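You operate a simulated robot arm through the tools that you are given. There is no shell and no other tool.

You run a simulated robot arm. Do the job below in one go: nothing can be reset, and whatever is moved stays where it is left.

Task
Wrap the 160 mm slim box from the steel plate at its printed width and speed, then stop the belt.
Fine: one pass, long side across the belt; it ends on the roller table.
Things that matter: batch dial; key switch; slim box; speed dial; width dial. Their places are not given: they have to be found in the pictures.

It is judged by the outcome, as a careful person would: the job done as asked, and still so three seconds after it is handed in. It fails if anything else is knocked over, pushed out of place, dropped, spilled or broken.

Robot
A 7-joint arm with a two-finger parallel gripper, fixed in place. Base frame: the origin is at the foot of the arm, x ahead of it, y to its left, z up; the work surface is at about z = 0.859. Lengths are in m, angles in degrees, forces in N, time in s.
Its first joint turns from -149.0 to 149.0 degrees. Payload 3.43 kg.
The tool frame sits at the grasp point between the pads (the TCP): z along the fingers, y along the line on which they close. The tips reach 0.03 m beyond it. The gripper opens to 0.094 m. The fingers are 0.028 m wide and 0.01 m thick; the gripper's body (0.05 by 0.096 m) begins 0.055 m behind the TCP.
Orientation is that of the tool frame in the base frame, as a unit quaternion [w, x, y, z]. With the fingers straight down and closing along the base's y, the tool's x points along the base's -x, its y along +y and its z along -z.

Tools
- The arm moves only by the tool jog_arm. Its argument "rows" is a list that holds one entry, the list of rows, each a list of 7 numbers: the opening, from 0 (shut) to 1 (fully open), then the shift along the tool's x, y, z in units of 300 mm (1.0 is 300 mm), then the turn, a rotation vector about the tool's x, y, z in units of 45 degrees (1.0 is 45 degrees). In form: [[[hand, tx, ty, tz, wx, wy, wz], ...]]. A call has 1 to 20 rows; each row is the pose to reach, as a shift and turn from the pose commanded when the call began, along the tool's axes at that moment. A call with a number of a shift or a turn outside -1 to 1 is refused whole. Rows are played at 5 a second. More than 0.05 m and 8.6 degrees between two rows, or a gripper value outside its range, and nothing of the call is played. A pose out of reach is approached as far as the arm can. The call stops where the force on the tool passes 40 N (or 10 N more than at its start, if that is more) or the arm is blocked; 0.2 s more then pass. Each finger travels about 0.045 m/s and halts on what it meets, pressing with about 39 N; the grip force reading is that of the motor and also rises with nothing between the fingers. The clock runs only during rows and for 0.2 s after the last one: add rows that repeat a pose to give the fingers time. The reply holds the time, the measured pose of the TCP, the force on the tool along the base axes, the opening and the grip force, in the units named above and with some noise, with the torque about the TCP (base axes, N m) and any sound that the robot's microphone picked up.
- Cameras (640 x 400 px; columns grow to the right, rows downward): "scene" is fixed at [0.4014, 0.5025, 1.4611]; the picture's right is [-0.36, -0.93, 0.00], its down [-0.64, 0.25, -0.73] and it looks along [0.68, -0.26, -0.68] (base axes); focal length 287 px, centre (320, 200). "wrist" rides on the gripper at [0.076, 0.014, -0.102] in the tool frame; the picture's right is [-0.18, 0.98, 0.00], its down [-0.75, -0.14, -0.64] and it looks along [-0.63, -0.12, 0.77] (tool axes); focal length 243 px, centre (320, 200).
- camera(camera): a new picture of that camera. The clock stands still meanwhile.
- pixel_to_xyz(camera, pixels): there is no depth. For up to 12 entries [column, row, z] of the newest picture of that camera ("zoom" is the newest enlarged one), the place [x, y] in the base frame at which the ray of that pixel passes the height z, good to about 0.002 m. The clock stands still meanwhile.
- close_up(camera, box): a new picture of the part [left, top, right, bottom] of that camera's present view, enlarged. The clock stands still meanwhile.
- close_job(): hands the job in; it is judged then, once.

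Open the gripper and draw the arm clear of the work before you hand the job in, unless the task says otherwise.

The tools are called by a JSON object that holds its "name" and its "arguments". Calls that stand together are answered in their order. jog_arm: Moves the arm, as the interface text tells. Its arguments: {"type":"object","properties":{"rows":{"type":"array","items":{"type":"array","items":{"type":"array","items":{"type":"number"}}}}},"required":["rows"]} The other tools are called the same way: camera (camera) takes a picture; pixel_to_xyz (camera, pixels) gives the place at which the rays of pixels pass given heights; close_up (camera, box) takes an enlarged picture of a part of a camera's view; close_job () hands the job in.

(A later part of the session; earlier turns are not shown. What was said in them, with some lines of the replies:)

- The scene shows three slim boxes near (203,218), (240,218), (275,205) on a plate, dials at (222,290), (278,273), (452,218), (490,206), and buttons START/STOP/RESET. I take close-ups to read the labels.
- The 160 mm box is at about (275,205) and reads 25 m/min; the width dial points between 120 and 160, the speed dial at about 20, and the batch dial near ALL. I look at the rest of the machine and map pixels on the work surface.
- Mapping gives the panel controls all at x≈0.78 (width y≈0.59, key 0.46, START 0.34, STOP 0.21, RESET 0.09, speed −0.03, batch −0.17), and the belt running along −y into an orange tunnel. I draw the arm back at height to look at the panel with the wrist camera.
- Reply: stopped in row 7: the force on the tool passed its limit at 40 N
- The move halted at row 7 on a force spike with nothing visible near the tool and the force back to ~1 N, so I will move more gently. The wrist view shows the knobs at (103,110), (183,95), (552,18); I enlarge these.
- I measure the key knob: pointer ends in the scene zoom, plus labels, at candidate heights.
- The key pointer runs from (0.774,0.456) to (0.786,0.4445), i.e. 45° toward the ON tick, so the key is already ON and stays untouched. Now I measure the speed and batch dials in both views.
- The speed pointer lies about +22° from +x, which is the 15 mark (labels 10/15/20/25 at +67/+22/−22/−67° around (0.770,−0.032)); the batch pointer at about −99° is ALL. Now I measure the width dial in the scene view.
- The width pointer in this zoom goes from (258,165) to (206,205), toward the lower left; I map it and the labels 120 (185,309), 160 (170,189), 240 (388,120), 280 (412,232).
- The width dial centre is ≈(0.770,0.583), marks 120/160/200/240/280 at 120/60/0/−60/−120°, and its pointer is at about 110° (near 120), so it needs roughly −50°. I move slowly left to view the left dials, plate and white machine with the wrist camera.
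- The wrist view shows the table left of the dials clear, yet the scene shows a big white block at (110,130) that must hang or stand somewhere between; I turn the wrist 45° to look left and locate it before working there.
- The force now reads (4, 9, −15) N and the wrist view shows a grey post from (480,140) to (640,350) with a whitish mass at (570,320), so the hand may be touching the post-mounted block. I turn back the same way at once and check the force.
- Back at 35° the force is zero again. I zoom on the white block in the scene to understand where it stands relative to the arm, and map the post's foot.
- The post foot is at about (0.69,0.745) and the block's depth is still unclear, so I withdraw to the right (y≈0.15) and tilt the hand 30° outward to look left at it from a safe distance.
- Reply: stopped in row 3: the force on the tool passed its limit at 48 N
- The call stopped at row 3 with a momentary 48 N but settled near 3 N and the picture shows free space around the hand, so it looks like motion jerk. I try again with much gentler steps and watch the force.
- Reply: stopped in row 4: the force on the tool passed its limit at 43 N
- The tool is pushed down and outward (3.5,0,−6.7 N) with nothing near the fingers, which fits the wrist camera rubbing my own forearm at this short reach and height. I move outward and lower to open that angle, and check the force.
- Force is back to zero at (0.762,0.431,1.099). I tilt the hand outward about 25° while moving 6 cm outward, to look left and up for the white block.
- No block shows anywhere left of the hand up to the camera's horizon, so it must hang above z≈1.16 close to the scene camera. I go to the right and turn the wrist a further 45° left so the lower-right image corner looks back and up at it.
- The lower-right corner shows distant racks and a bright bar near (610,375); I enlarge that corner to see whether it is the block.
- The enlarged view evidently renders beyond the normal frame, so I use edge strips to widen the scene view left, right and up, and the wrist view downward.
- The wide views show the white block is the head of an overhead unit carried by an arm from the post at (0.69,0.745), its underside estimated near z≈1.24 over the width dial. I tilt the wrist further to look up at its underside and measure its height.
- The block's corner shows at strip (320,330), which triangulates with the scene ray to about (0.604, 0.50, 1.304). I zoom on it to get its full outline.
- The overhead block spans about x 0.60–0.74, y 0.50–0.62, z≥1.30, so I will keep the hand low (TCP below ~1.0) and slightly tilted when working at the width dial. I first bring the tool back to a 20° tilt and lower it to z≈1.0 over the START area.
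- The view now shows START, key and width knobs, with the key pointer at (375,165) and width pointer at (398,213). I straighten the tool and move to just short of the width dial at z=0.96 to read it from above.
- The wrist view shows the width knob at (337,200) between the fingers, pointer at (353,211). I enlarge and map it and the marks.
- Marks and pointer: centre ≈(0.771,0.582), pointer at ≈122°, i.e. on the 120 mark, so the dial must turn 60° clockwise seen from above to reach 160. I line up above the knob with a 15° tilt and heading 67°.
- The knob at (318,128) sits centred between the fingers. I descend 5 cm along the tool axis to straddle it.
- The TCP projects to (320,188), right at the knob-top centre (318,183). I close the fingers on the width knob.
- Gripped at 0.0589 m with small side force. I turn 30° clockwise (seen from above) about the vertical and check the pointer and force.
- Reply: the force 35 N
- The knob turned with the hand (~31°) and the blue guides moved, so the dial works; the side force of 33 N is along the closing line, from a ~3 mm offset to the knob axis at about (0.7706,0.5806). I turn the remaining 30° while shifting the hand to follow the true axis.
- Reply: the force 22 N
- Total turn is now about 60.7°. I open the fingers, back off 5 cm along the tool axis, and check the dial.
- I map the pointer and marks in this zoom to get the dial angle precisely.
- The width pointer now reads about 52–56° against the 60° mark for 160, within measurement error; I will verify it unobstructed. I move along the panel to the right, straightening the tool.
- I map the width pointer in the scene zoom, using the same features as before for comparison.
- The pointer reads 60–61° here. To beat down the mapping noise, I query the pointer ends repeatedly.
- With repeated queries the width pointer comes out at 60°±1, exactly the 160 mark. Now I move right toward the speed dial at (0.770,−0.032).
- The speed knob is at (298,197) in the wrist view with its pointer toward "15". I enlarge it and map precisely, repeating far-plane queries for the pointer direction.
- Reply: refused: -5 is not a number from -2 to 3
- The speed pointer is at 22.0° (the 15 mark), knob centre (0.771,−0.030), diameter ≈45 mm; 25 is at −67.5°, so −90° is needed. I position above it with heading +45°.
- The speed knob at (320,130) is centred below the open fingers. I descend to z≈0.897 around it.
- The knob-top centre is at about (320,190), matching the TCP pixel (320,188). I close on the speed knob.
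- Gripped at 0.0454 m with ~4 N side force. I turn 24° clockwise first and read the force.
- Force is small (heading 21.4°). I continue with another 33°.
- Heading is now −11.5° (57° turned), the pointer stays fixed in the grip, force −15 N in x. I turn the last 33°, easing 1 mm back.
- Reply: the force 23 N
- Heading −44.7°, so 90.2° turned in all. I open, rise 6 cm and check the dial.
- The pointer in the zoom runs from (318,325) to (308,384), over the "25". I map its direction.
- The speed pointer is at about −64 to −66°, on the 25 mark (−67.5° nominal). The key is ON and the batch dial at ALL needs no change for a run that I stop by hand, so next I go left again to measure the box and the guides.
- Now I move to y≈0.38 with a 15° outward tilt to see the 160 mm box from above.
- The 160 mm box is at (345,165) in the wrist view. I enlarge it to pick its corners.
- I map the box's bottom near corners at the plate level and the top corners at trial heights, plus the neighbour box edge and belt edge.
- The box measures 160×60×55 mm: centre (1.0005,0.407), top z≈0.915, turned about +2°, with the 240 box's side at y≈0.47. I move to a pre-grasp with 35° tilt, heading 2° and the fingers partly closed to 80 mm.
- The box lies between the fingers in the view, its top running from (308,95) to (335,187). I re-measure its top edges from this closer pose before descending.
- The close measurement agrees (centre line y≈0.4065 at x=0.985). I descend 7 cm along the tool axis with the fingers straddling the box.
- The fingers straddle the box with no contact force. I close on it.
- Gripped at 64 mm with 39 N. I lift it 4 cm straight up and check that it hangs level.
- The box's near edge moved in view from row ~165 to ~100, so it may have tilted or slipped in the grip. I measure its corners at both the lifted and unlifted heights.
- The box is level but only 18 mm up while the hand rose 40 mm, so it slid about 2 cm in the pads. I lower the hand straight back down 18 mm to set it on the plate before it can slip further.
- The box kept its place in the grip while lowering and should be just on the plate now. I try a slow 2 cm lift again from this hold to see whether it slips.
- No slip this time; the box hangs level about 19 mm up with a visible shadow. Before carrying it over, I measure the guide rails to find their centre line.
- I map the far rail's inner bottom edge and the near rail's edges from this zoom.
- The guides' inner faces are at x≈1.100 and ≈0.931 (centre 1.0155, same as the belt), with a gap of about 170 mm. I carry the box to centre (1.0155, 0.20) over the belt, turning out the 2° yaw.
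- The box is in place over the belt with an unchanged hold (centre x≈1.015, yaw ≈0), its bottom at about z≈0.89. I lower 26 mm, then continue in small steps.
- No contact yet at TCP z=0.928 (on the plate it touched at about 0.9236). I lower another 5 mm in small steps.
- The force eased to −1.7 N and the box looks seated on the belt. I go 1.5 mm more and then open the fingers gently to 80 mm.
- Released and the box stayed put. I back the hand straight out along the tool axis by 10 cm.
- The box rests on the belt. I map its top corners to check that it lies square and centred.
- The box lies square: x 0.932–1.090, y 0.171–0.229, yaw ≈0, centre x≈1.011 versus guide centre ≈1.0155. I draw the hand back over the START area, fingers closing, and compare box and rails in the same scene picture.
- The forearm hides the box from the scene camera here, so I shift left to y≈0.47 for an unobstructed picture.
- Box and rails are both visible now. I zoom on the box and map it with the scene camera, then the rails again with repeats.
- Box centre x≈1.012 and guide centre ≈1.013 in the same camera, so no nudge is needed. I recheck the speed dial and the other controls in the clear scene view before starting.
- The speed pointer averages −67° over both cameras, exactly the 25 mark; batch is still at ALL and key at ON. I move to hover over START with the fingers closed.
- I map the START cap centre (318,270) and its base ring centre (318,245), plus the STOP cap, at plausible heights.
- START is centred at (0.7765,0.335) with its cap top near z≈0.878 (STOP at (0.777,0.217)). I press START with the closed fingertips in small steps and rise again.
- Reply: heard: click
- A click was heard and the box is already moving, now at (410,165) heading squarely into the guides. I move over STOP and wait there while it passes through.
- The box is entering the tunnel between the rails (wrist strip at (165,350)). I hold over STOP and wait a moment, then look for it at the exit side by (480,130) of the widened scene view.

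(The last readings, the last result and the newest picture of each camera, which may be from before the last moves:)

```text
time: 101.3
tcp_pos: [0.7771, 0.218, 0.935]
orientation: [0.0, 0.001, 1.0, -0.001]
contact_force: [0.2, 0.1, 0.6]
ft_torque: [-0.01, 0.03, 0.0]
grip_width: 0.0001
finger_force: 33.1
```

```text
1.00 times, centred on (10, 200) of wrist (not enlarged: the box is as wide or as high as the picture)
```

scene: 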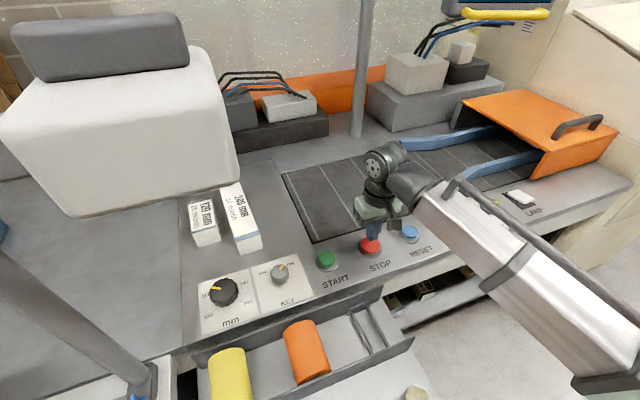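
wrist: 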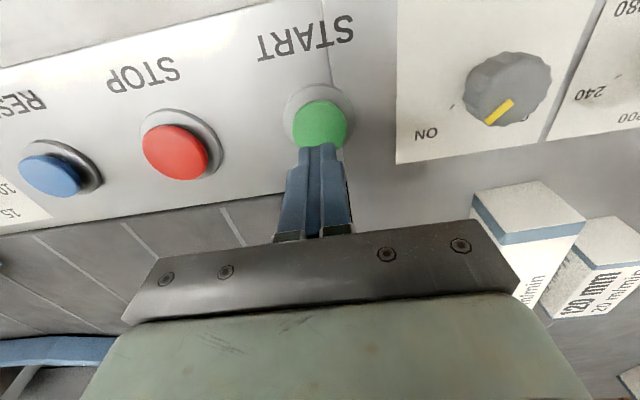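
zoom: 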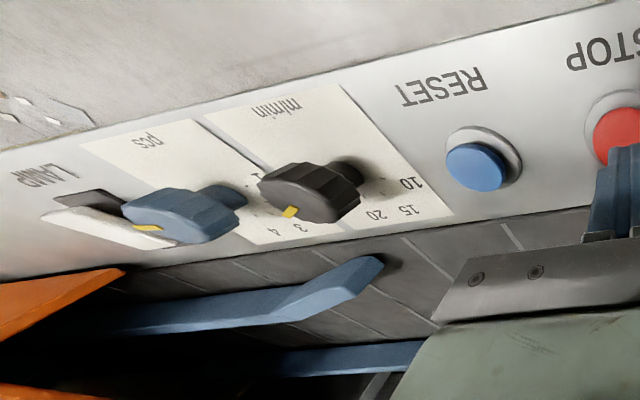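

The box is inside the tunnel now and nothing shows at the exit yet. I wait a further 1.6 s.

{"name": "jog_arm", "arguments": {"rows": [[[0, 0, 0, 0, 0, 0, 0], [0, 0, 0, 0, 0, 0, 0], [0, 0, 0, 0, 0, 0, 0], [0, 0, 0, 0, 0, 0, 0], [0, 0, 0, 0, 0, 0, 0], [0, 0, 0, 0, 0, 0, 0], [0, 0, 0, 0, 0, 0, 0]]]}}

{"name": "close_up", "arguments": {"camera": "scene", "box": [620, 0, 640, 400]}}

{"name": "close_up", "arguments": {"camera": "scene", "box": [540, 40, 640, 180]}}

```text
time: 102.9
tcp_pos: [0.7769, 0.2177, 0.9348]
orientation: [-0.001, 0.001, 1.0, 0.0]
contact_force: [-0.1, -0.4, 0.0]
ft_torque: [0.01, 0.03, 0.01]
grip_width: 0.0001
finger_force: 33.0
```

```text
1.00 times, centred on (630, 200) of scene (not enlarged: the box is as wide or as high as the picture)
```

zoom: 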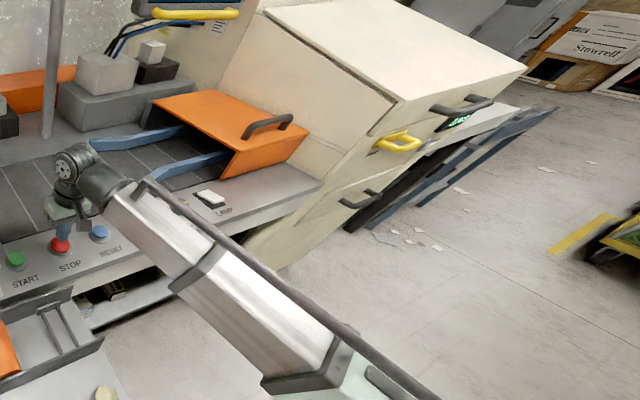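

```text
2.86 times, centred on (590, 110) of scene
```

zoom: 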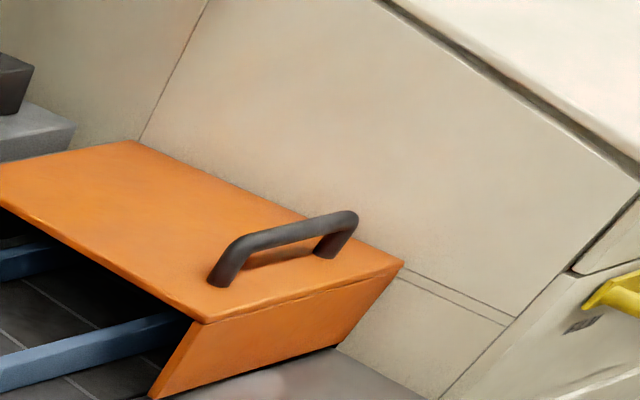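

The tunnel cabinet spans about y −0.73 to −1.42 and hides its exit from the scene camera; after 5 s at 25 m/min the box has travelled roughly 2 m and should be out. I press STOP now with the same small steps.

{"name": "jog_arm", "arguments": {"rows": [[[0, 0, 0, 0.03, 0, 0, 0], [0, 0, 0, 0.065, 0, 0, 0], [0, 0, 0, 0.085, 0, 0, 0], [0, 0, 0, 0.093, 0, 0, 0], [0, 0, 0, 0.1, 0, 0, 0], [0, 0, 0, 0.107, 0, 0, 0], [0, 0, 0, 0.113, 0, 0, 0], [0, 0, 0, 0.09, 0, 0, 0], [0, 0, 0, 0.04, 0, 0, 0], [0, 0, 0, -0.02, 0, 0, 0], [0, 0, 0, -0.06, 0, 0, 0]]]}}

{"name": "camera", "arguments": {"camera": "scene"}}

{"name": "camera", "arguments": {"camera": "wrist"}}

```text
time: 105.3
tcp_pos: [0.7765, 0.218, 0.9536]
orientation: [-0.002, 0.001, 1.0, -0.001]
contact_force: [0.0, 1.1, -1.6]
ft_torque: [0.0, -0.04, -0.01]
grip_width: 0.0003
finger_force: 32.8
heard: click
```

```text
taken
```

scene: 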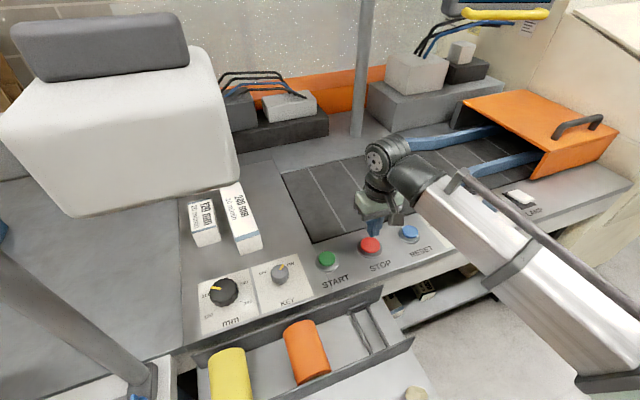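

```text
taken
```

wrist: 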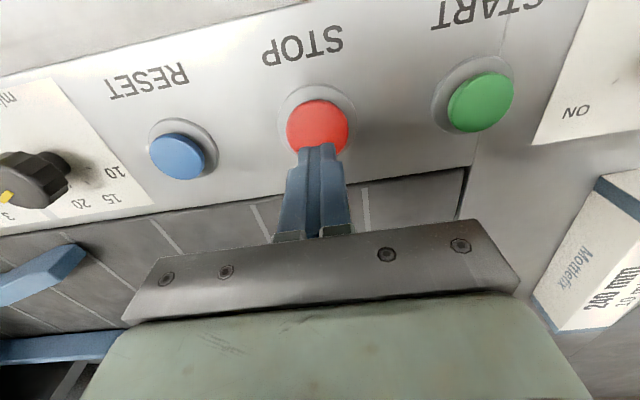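

A second click was heard and the box is gone from the belt. To confirm the stop and the box's resting place, I raise the hand and swing step by step to the right to look past the tunnel.

{"name": "jog_arm", "arguments": {"rows": [[[0, 0.01, -0.02, -0.04, 0.002, -0.02, 0.01], [0, 0.03, -0.07, -0.08, 0.005, -0.05, 0.025], [0, 0.05, -0.14, -0.11, 0.008, -0.09, 0.045], [0, 0.07, -0.21, -0.13, 0.011, -0.13, 0.065], [0, 0.09, -0.28, -0.14, 0.014, -0.17, 0.085], [0, 0.11, -0.35, -0.15, 0.018, -0.21, 0.105], [0, 0.13, -0.42, -0.153, 0.022, -0.25, 0.125], [0, 0.15, -0.49, -0.153, 0.025, -0.29, 0.145], [0, 0.17, -0.56, -0.153, 0.028, -0.33, 0.165], [0, 0.19, -0.63, -0.153, 0.031, -0.365, 0.182], [0, 0.21, -0.7, -0.153, 0.034, -0.395, 0.197], [0, 0.23, -0.76, -0.153, 0.037, -0.42, 0.21], [0, 0.247, -0.805, -0.153, 0.039, -0.437, 0.217], [0, 0.255, -0.827, -0.153, 0.039, -0.443, 0.22], [0, 0.255, -0.827, -0.153, 0.039, -0.443, 0.22]]]}}

{"name": "camera", "arguments": {"camera": "scene"}}

{"name": "camera", "arguments": {"camera": "wrist"}}

```text
time: 108.5
tcp_pos: [0.6994, -0.0304, 0.9996]
orientation: [0.172, 0.086, 0.981, -0.015]
contact_force: [-0.9, -0.3, 0.2]
ft_torque: [-0.01, 0.0, 0.02]
grip_width: 0.0
finger_force: 32.6
```

```text
taken
```

scene: 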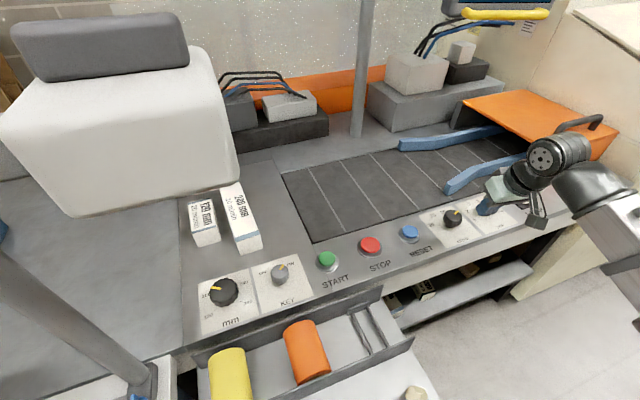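

```text
taken
```

wrist: 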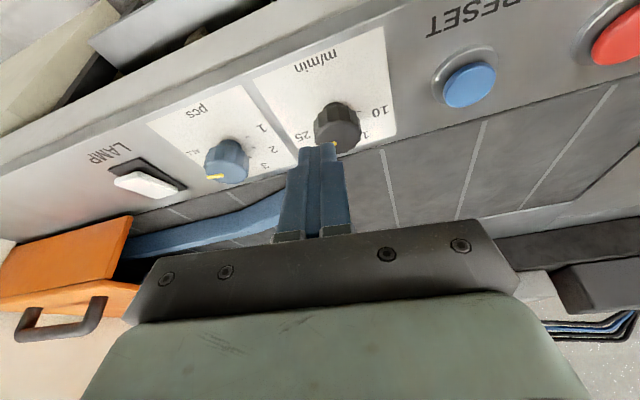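

The belt stripes look unchanged between the two pictures. I continue swinging right at the same height to look past the tunnel cabinet.

{"name": "jog_arm", "arguments": {"rows": [[[0, 0.002, -0.03, -0.005, 0.005, 0, 0.014], [0, 0.005, -0.09, -0.014, 0.016, 0, 0.044], [0, 0.009, -0.165, -0.025, 0.029, 0, 0.08], [0, 0.013, -0.24, -0.036, 0.042, 0, 0.117], [0, 0.017, -0.315, -0.046, 0.056, 0, 0.153], [0, 0.021, -0.39, -0.056, 0.069, 0, 0.19], [0, 0.025, -0.465, -0.067, 0.082, 0, 0.226], [0, 0.029, -0.54, -0.078, 0.095, 0, 0.262], [0, 0.033, -0.615, -0.088, 0.109, 0, 0.3], [0, 0.037, -0.69, -0.1, 0.122, 0, 0.335], [0, 0.041, -0.765, -0.11, 0.135, 0, 0.371], [0, 0.044, -0.825, -0.118, 0.146, 0, 0.4], [0, 0.046, -0.861, -0.123, 0.152, 0, 0.418], [0, 0.046, -0.861, -0.123, 0.152, 0, 0.418]]]}}

{"name": "camera", "arguments": {"camera": "wrist"}}

{"name": "close_up", "arguments": {"camera": "scene", "box": [620, 0, 640, 400]}}

```text
time: 111.5
tcp_pos: [0.6276, -0.2787, 1.03]
orientation: [0.167, 0.256, 0.951, -0.045]
contact_force: [0.3, -0.2, 0.2]
ft_torque: [-0.01, 0.01, 0.0]
grip_width: 0.0
finger_force: 32.8
```

```text
taken
```

wrist: 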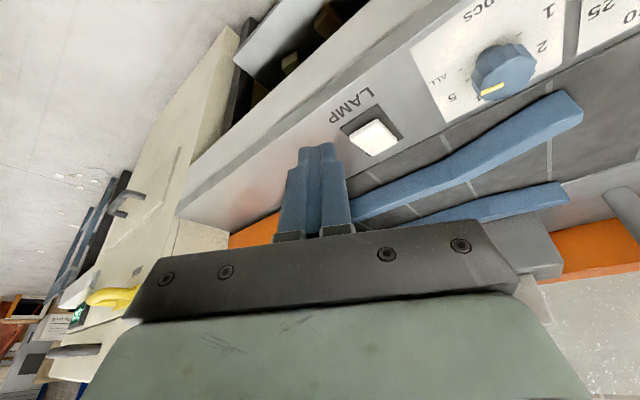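

```text
1.00 times, centred on (630, 200) of scene (not enlarged: the box is as wide or as high as the picture)
```

zoom: 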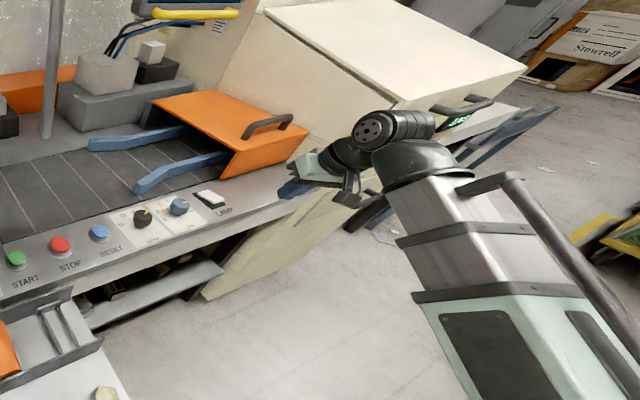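

The wrist view's left edge shows the cabinet's end near (80,310). I widen that side.

{"name": "close_up", "arguments": {"camera": "wrist", "box": [0, 0, 20, 400]}}

{"name": "close_up", "arguments": {"camera": "wrist", "box": [0, 260, 120, 400]}}

```text
1.00 times, centred on (10, 200) of wrist (not enlarged: the box is as wide or as high as the picture)
```

zoom: 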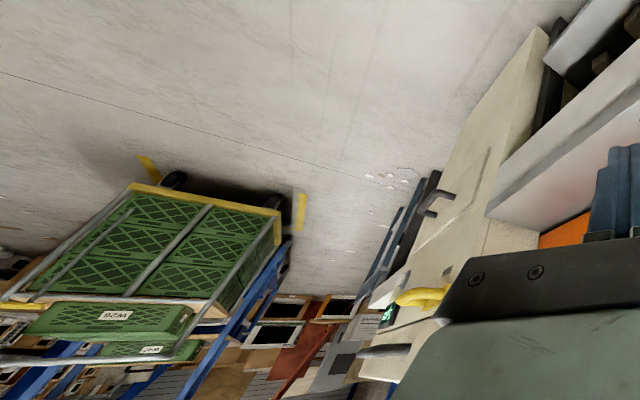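

```text
2.86 times, centred on (60, 330) of wrist
```

zoom: 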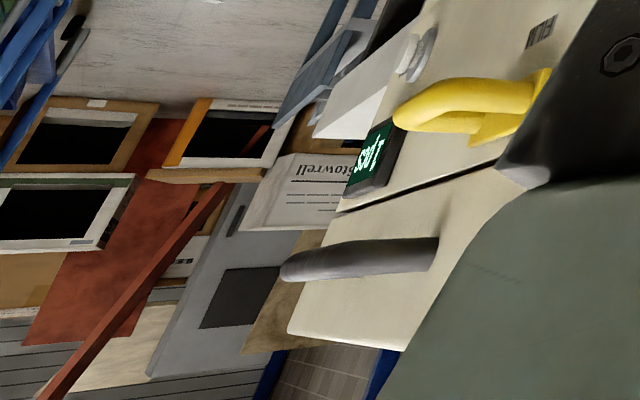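

There is a green display on the cabinet at wrist (75,310) that seems to read a piece count. I zoom on it.

{"name": "close_up", "arguments": {"camera": "wrist", "box": [60, 290, 110, 325]}}

```text
11.43 times, centred on (85, 308) of wrist
```

zoom: 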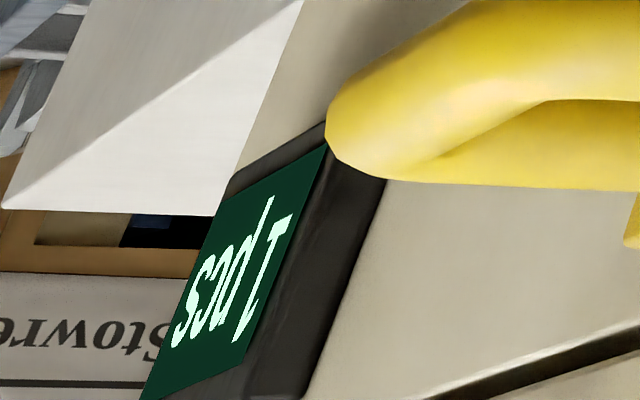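

The display reads "1 pcs", so exactly one piece went through. I swing a bit further to see the roller table beyond the cabinet.

{"name": "jog_arm", "arguments": {"rows": [[[0, -0.001, -0.03, -0.002, 0.005, 0, 0.014], [0, -0.003, -0.09, -0.006, 0.014, 0, 0.04], [0, -0.006, -0.165, -0.01, 0.026, 0, 0.072], [0, -0.009, -0.24, -0.015, 0.038, 0, 0.104], [0, -0.011, -0.315, -0.02, 0.05, 0, 0.137], [0, -0.014, -0.39, -0.024, 0.061, 0, 0.169], [0, -0.017, -0.465, -0.028, 0.073, 0, 0.2], [0, -0.019, -0.54, -0.033, 0.085, 0, 0.233], [0, -0.022, -0.615, -0.037, 0.097, 0, 0.266], [0, -0.024, -0.69, -0.042, 0.108, 0, 0.298], [0, -0.027, -0.765, -0.046, 0.12, 0, 0.33], [0, -0.03, -0.84, -0.05, 0.132, 0, 0.363], [0, -0.032, -0.91, -0.055, 0.143, 0, 0.393], [0, -0.034, -0.955, -0.058, 0.15, 0, 0.412], [0, -0.034, -0.967, -0.058, 0.152, 0, 0.418], [0, -0.034, -0.967, -0.058, 0.152, 0, 0.418]]]}}

{"name": "close_up", "arguments": {"camera": "wrist", "box": [0, 0, 20, 400]}}

{"name": "camera", "arguments": {"camera": "wrist"}}

{"name": "camera", "arguments": {"camera": "scene"}}

```text
time: 114.9
tcp_pos: [0.4857, -0.5316, 1.0501]
orientation: [0.157, 0.418, 0.892, -0.074]
contact_force: [1.0, 0.6, -0.5]
ft_torque: [0.01, -0.02, 0.03]
grip_width: 0.0002
finger_force: 33.1
```

```text
1.00 times, centred on (10, 200) of wrist (not enlarged: the box is as wide or as high as the picture)
```

zoom: 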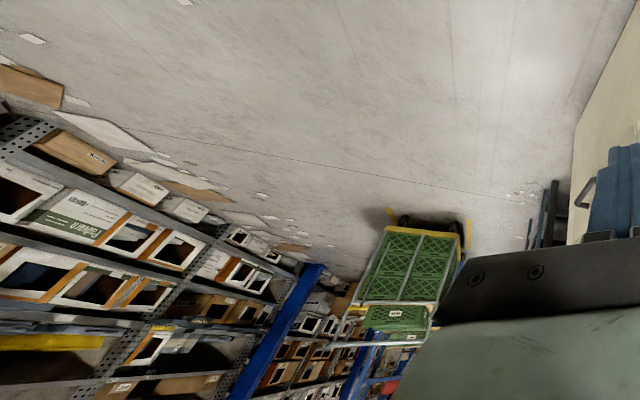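

```text
taken
```

wrist: 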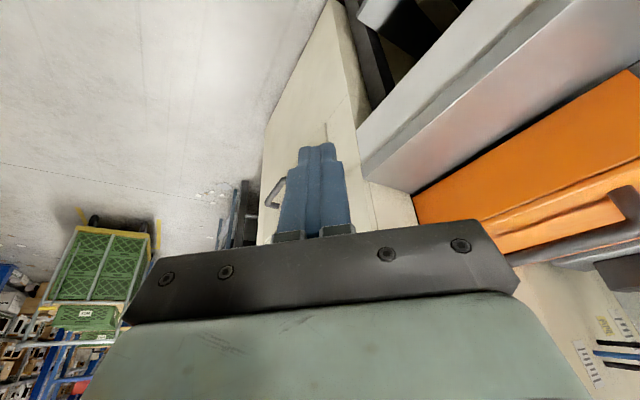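

```text
taken
```

scene: 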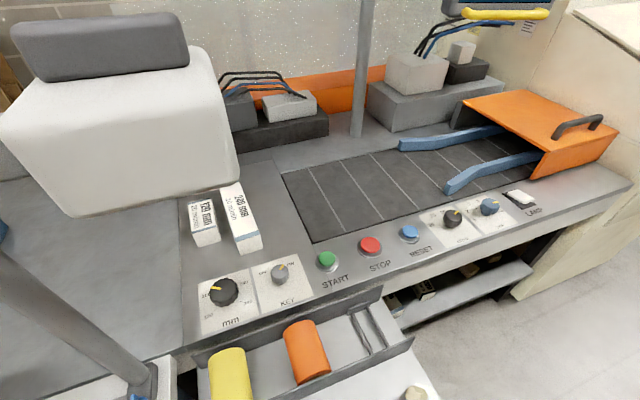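

The scene shows the belt stripes unchanged since STOP. The gripper hides the exit in this view, so I turn the wrist 40° left to bring it into the left part of the picture.

{"name": "jog_arm", "arguments": {"rows": [[[0, 0, 0, 0, -0.015, 0, -0.04], [0, 0, 0, 0, -0.045, 0, -0.12], [0, 0, 0, 0, -0.075, 0, -0.205], [0, 0, 0, 0, -0.106, 0, -0.29], [0, 0, 0, 0, -0.137, 0, -0.375], [0, 0, 0, 0, -0.167, 0, -0.46], [0, 0, 0, 0, -0.198, 0, -0.545], [0, 0, 0, 0, -0.229, 0, -0.63], [0, 0, 0, 0, -0.26, 0, -0.715], [0, 0, 0, 0, -0.29, 0, -0.795], [0, 0, 0, 0, -0.304, 0, -0.835], [0, 0, 0, 0, -0.304, 0, -0.835]]]}}

{"name": "camera", "arguments": {"camera": "wrist"}}

{"name": "close_up", "arguments": {"camera": "wrist", "box": [0, 0, 20, 400]}}

```text
time: 117.5
tcp_pos: [0.4862, -0.532, 1.0514]
orientation: [0.172, 0.087, 0.981, -0.017]
contact_force: [0.1, -0.8, -0.3]
ft_torque: [0.01, 0.01, -0.04]
grip_width: 0.0
finger_force: 32.6
```

```text
taken
```

wrist: 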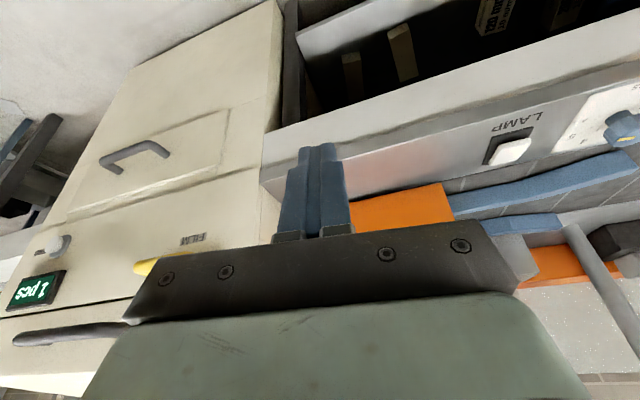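

```text
1.00 times, centred on (10, 200) of wrist (not enlarged: the box is as wide or as high as the picture)
```

zoom: 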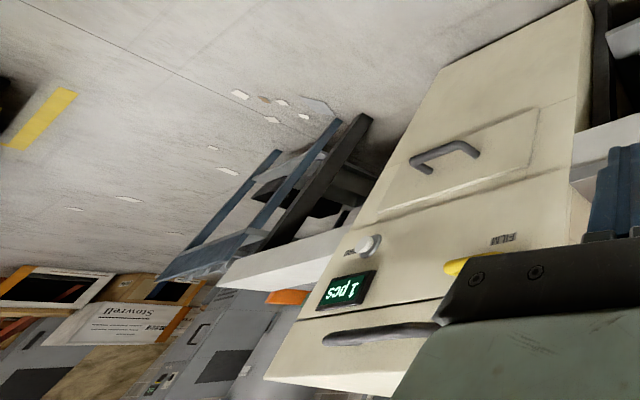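

Beyond the cabinet I see the exit hood's orange edge at strip (290,297) and a white table edge, but not yet the box. I swing further round to look along the outfeed side.

{"name": "jog_arm", "arguments": {"rows": [[[0, 0.014, -0.024, -0.007, 0.008, 0, 0.023], [0, 0.044, -0.075, -0.023, 0.026, 0, 0.073], [0, 0.076, -0.13, -0.04, 0.046, 0, 0.126], [0, 0.108, -0.185, -0.057, 0.065, 0, 0.178], [0, 0.14, -0.24, -0.073, 0.084, 0, 0.231], [0, 0.172, -0.294, -0.09, 0.103, 0, 0.284], [0, 0.204, -0.349, -0.107, 0.123, 0, 0.337], [0, 0.236, -0.404, -0.124, 0.142, 0, 0.39], [0, 0.268, -0.459, -0.14, 0.161, 0, 0.442], [0, 0.3, -0.513, -0.157, 0.18, 0, 0.495], [0, 0.332, -0.568, -0.174, 0.2, 0, 0.548], [0, 0.364, -0.623, -0.19, 0.219, 0, 0.6], [0, 0.396, -0.678, -0.207, 0.238, 0, 0.654], [0, 0.425, -0.728, -0.223, 0.255, 0, 0.702], [0, 0.443, -0.758, -0.232, 0.266, 0, 0.731], [0, 0.443, -0.758, -0.232, 0.266, 0, 0.731]]]}}

{"name": "close_up", "arguments": {"camera": "wrist", "box": [620, 0, 640, 400]}}

{"name": "camera", "arguments": {"camera": "wrist"}}

```text
time: 120.9
tcp_pos: [0.3003, -0.7308, 1.0722]
orientation: [0.159, 0.379, 0.909, -0.068]
contact_force: [-0.7, -0.3, 0.0]
ft_torque: [0.01, -0.01, 0.03]
grip_width: 0.0
finger_force: 33.3
```

```text
1.00 times, centred on (630, 200) of wrist (not enlarged: the box is as wide or as high as the picture)
```

zoom: 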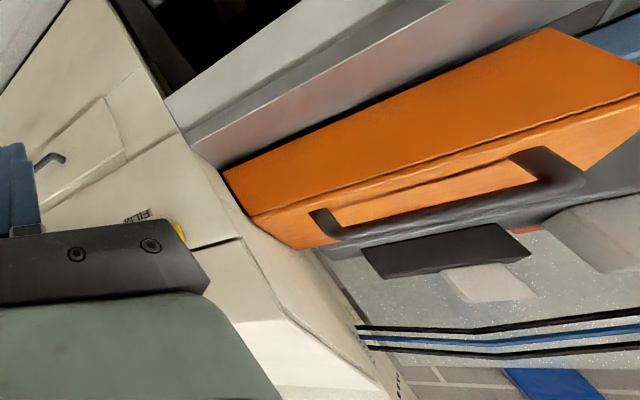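

```text
taken
```

wrist: 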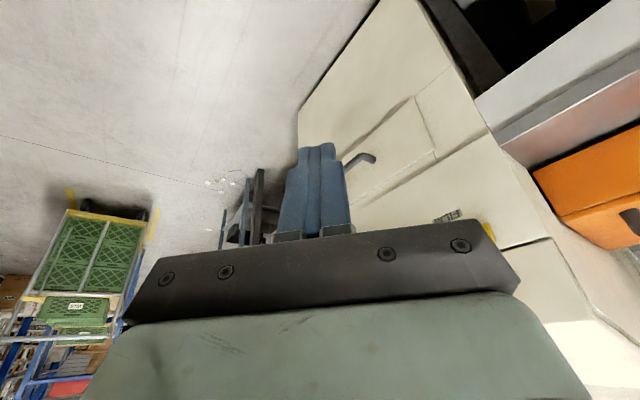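

The view still looks mostly at the cabinet front. I swing on to about (0.10,−0.88) with heading −80° so the outfeed appears in the right part of the image.

{"name": "jog_arm", "arguments": {"rows": [[[0, 0.003, -0.027, -0.003, 0.008, 0, 0.023], [0, 0.008, -0.082, -0.008, 0.026, 0, 0.07], [0, 0.014, -0.14, -0.014, 0.044, 0, 0.12], [0, 0.02, -0.2, -0.02, 0.062, 0, 0.172], [0, 0.026, -0.26, -0.026, 0.081, 0, 0.223], [0, 0.032, -0.32, -0.032, 0.1, 0, 0.275], [0, 0.038, -0.38, -0.038, 0.119, 0, 0.326], [0, 0.044, -0.44, -0.044, 0.137, 0, 0.378], [0, 0.05, -0.5, -0.05, 0.156, 0, 0.43], [0, 0.056, -0.56, -0.056, 0.175, 0, 0.48], [0, 0.062, -0.62, -0.062, 0.193, 0, 0.532], [0, 0.068, -0.68, -0.068, 0.212, 0, 0.584], [0, 0.074, -0.74, -0.074, 0.231, 0, 0.635], [0, 0.08, -0.795, -0.08, 0.248, 0, 0.683], [0, 0.083, -0.827, -0.083, 0.258, 0, 0.71], [0, 0.083, -0.827, -0.083, 0.258, 0, 0.71]]]}}

{"name": "close_up", "arguments": {"camera": "wrist", "box": [620, 0, 640, 400]}}

{"name": "camera", "arguments": {"camera": "wrist"}}

```text
time: 124.3
tcp_pos: [0.101, -0.8812, 1.0872]
orientation: [0.135, 0.628, 0.758, -0.113]
contact_force: [0.1, 0.1, -0.4]
ft_torque: [0.01, 0.01, 0.03]
grip_width: 0.0
finger_force: 32.7
```

```text
1.00 times, centred on (630, 200) of wrist (not enlarged: the box is as wide or as high as the picture)
```

zoom: 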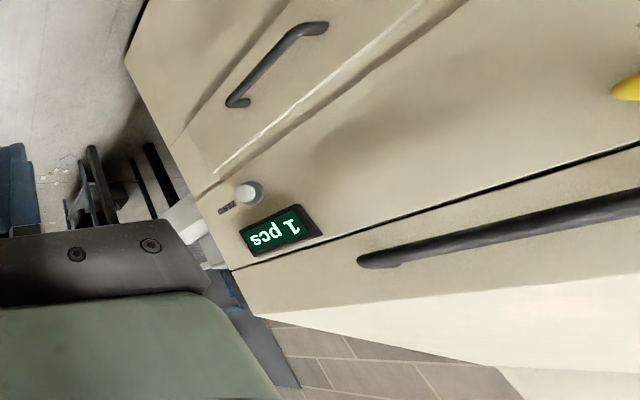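

```text
taken
```

wrist: 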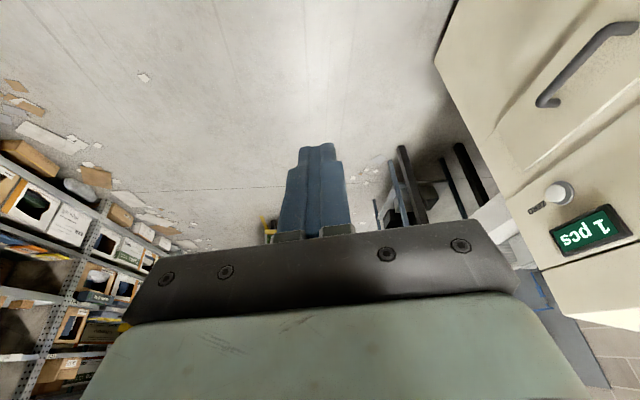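

The cabinet's end face edge is at (450,60)–(545,290), with something white just past it near (495,220). I zoom there.

{"name": "close_up", "arguments": {"camera": "wrist", "box": [440, 170, 600, 330]}}

```text
2.50 times, centred on (520, 250) of wrist
```

zoom: 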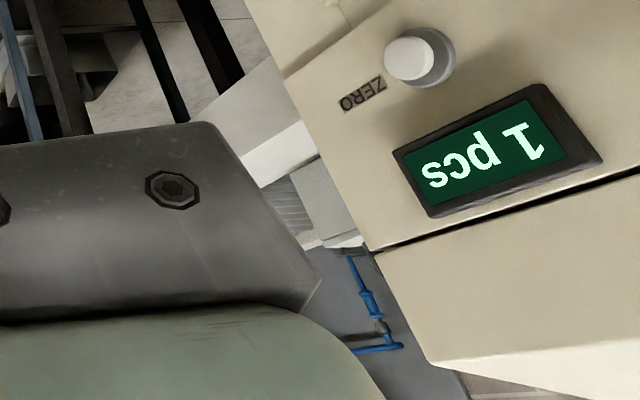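

Ridges of rollers show at zoom (290,200) with a whitish object at (330,225), partly hidden by the gripper. I yaw the wrist another 22° so that region moves clear of the hand.

{"name": "jog_arm", "arguments": {"rows": [[[0, 0, 0, 0, 0.01, 0, 0.03], [0, 0, 0, 0, 0.035, 0, 0.1], [0, 0, 0, 0, 0.065, 0, 0.18], [0, 0, 0, 0, 0.095, 0, 0.26], [0, 0, 0, 0, 0.125, 0, 0.345], [0, 0, 0, 0, 0.155, 0, 0.425], [0, 0, 0, 0, 0.168, 0, 0.46], [0, 0, 0, 0, 0.168, 0, 0.46]]]}}

{"name": "camera", "arguments": {"camera": "wrist"}}

{"name": "close_up", "arguments": {"camera": "wrist", "box": [500, 170, 640, 330]}}

```text
time: 126.1
tcp_pos: [0.1023, -0.8822, 1.0873]
orientation: [0.11, 0.761, 0.625, -0.137]
contact_force: [0.2, 0.0, -0.4]
ft_torque: [0.01, 0.02, 0.01]
grip_width: 0.0001
finger_force: 33.8
```

```text
taken
```

wrist: 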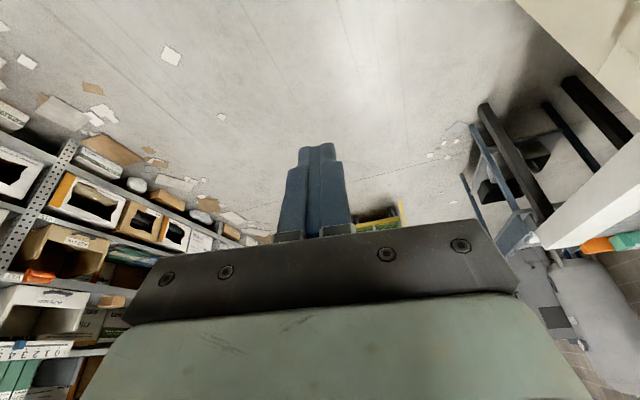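

```text
2.50 times, centred on (570, 250) of wrist
```

zoom: 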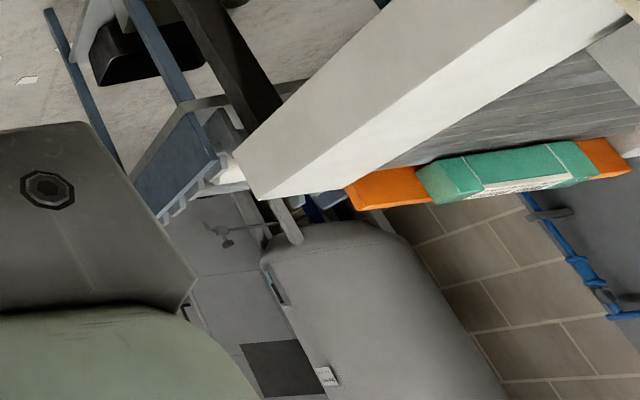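

Now the roller bed is visible (ridges at zoom (540,110)) with an orange rail and a teal object at its far side. I widen the view to the right to find the wrapped box.

{"name": "close_up", "arguments": {"camera": "wrist", "box": [620, 0, 640, 400]}}

{"name": "close_up", "arguments": {"camera": "wrist", "box": [540, 160, 640, 290]}}

```text
1.00 times, centred on (630, 200) of wrist (not enlarged: the box is as wide or as high as the picture)
```

zoom: 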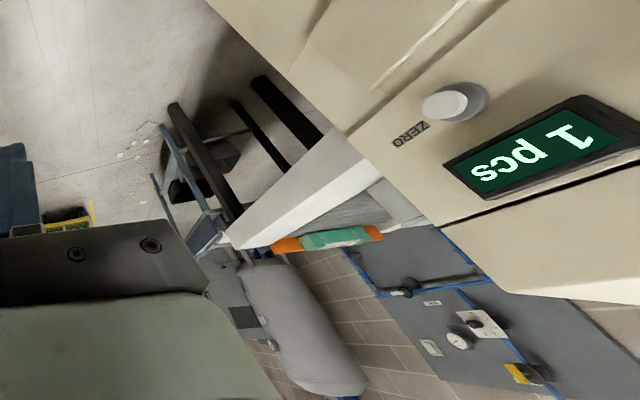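

```text
3.08 times, centred on (590, 225) of wrist
```

zoom: 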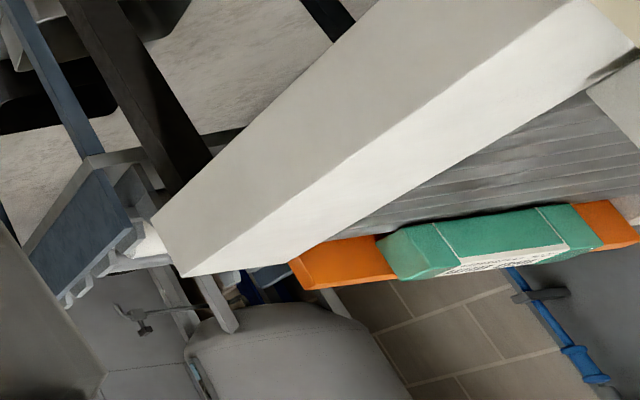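

The teal, film-wrapped box lies across the roller bed against the orange end stop (zoom (500,245)), its printed label still visible. I map it to confirm.

{"name": "pixel_to_xyz", "arguments": {"camera": "zoom", "pixels": [[378, 240, 0.9], [600, 240, 0.9], [500, 225, 0.9], [290, 265, 0.88], [640, 210, 0.88], [440, 272, 0.915], [590, 252, 0.915]]}}

{"name": "close_up", "arguments": {"camera": "wrist", "box": [600, 215, 640, 255]}}

```text
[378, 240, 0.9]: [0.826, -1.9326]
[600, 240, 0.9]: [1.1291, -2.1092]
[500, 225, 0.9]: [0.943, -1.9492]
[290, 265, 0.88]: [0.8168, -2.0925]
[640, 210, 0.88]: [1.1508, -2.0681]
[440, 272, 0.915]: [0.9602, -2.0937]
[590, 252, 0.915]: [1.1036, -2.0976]
```

```text
10.00 times, centred on (620, 235) of wrist
```

zoom: 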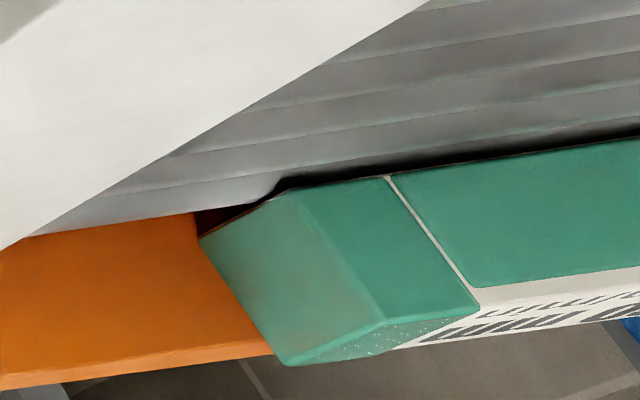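

The box is fully wrapped in film, long side across, resting on the rollers at y≈−2.05 against the stop. I check once more that the belt is still by comparing stripes in a new scene picture, and that all else is in place.

{"name": "camera", "arguments": {"camera": "scene"}}

{"name": "close_up", "arguments": {"camera": "scene", "box": [280, 110, 540, 250]}}

```text
taken
```

scene: 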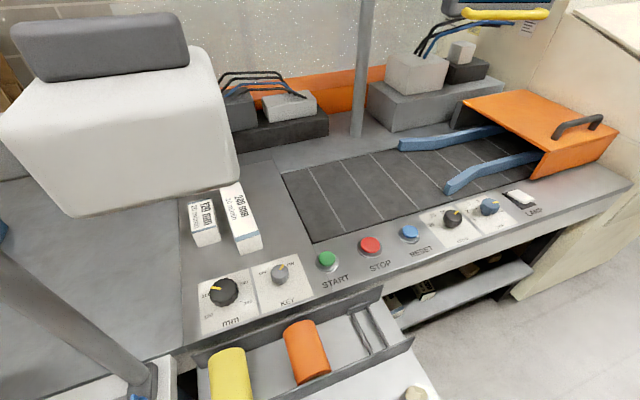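

```text
2.46 times, centred on (410, 180) of scene
```

zoom: 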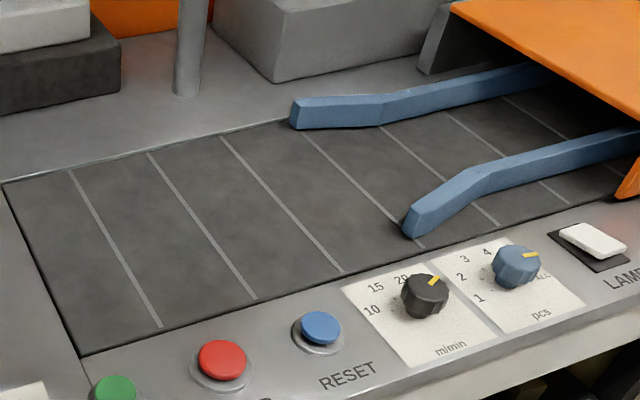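

The stripes are identical to those at 108 s and 115 s, so the belt stands still; the two other boxes, dials, key and lamp are as they should be. I open the gripper here, clear of the work.

{"name": "jog_arm", "arguments": {"rows": [[[1, 0, 0, 0, 0, 0, 0], [1, 0, 0, 0, 0, 0, 0], [1, 0, 0, 0, 0, 0, 0], [1, 0, 0, 0, 0, 0, 0], [1, 0, 0, 0, 0, 0, 0], [1, 0, 0, 0, 0, 0, 0], [1, 0, 0, 0, 0, 0, 0]]]}}

{"name": "close_up", "arguments": {"camera": "scene", "box": [280, 110, 540, 250]}}

```text
time: 127.7
tcp_pos: [0.1017, -0.8815, 1.088]
orientation: [0.111, 0.761, 0.625, -0.135]
contact_force: [-0.2, -0.8, -0.8]
ft_torque: [0.01, 0.02, 0.01]
grip_width: 0.0941
finger_force: 0.1
```

```text
2.46 times, centred on (410, 180) of scene
```

zoom: 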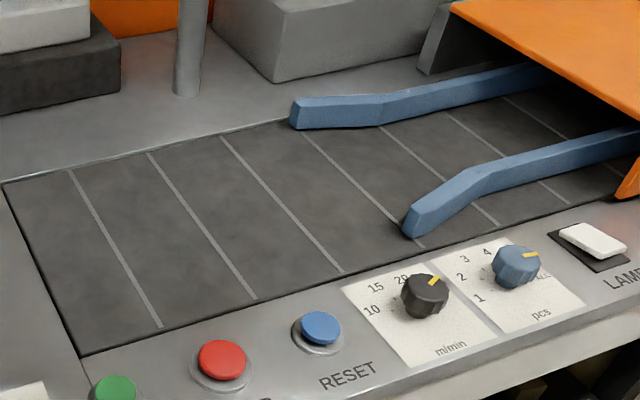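

The belt is stopped (stripes identical after 1.6 s), the counter shows 1 pcs, the wrapped box is on the roller table, and the gripper is open and clear. I hand the job in.

{"name": "close_job", "arguments": {}}

```text
The job is handed in.
```

The 160 mm slim box is wrapped and lying on the roller table, and the belt is stopped. I have handed the job in, but no verdict has come back.

- **Settings:** I turned the width dial from 120 to 160 mm and the speed dial from 15 to 25 m/min, as printed on the box. Both pointers were checked against their marks.
- **Left as found:** The key switch was already on ON, and the batch dial stayed at ALL. The task gave no batch setting, so I stopped the run with the STOP button.
- **The pass:** The box went through once, long side across the belt and centred between the guides. The counter on the machine reads "1 pcs".
- **Box now:** It is wrapped in teal film and rests on the rollers, long side across, against the orange end stop.
- **Belt:** It has not moved since I pressed STOP. The stripes match in pictures taken between about 108 and 128 s.

On the first lift the box slid about 2 cm in the fingers. I set it back down and the second lift held. I saw nothing else moved or knocked over. The gripper is open and the arm is clear of the work.
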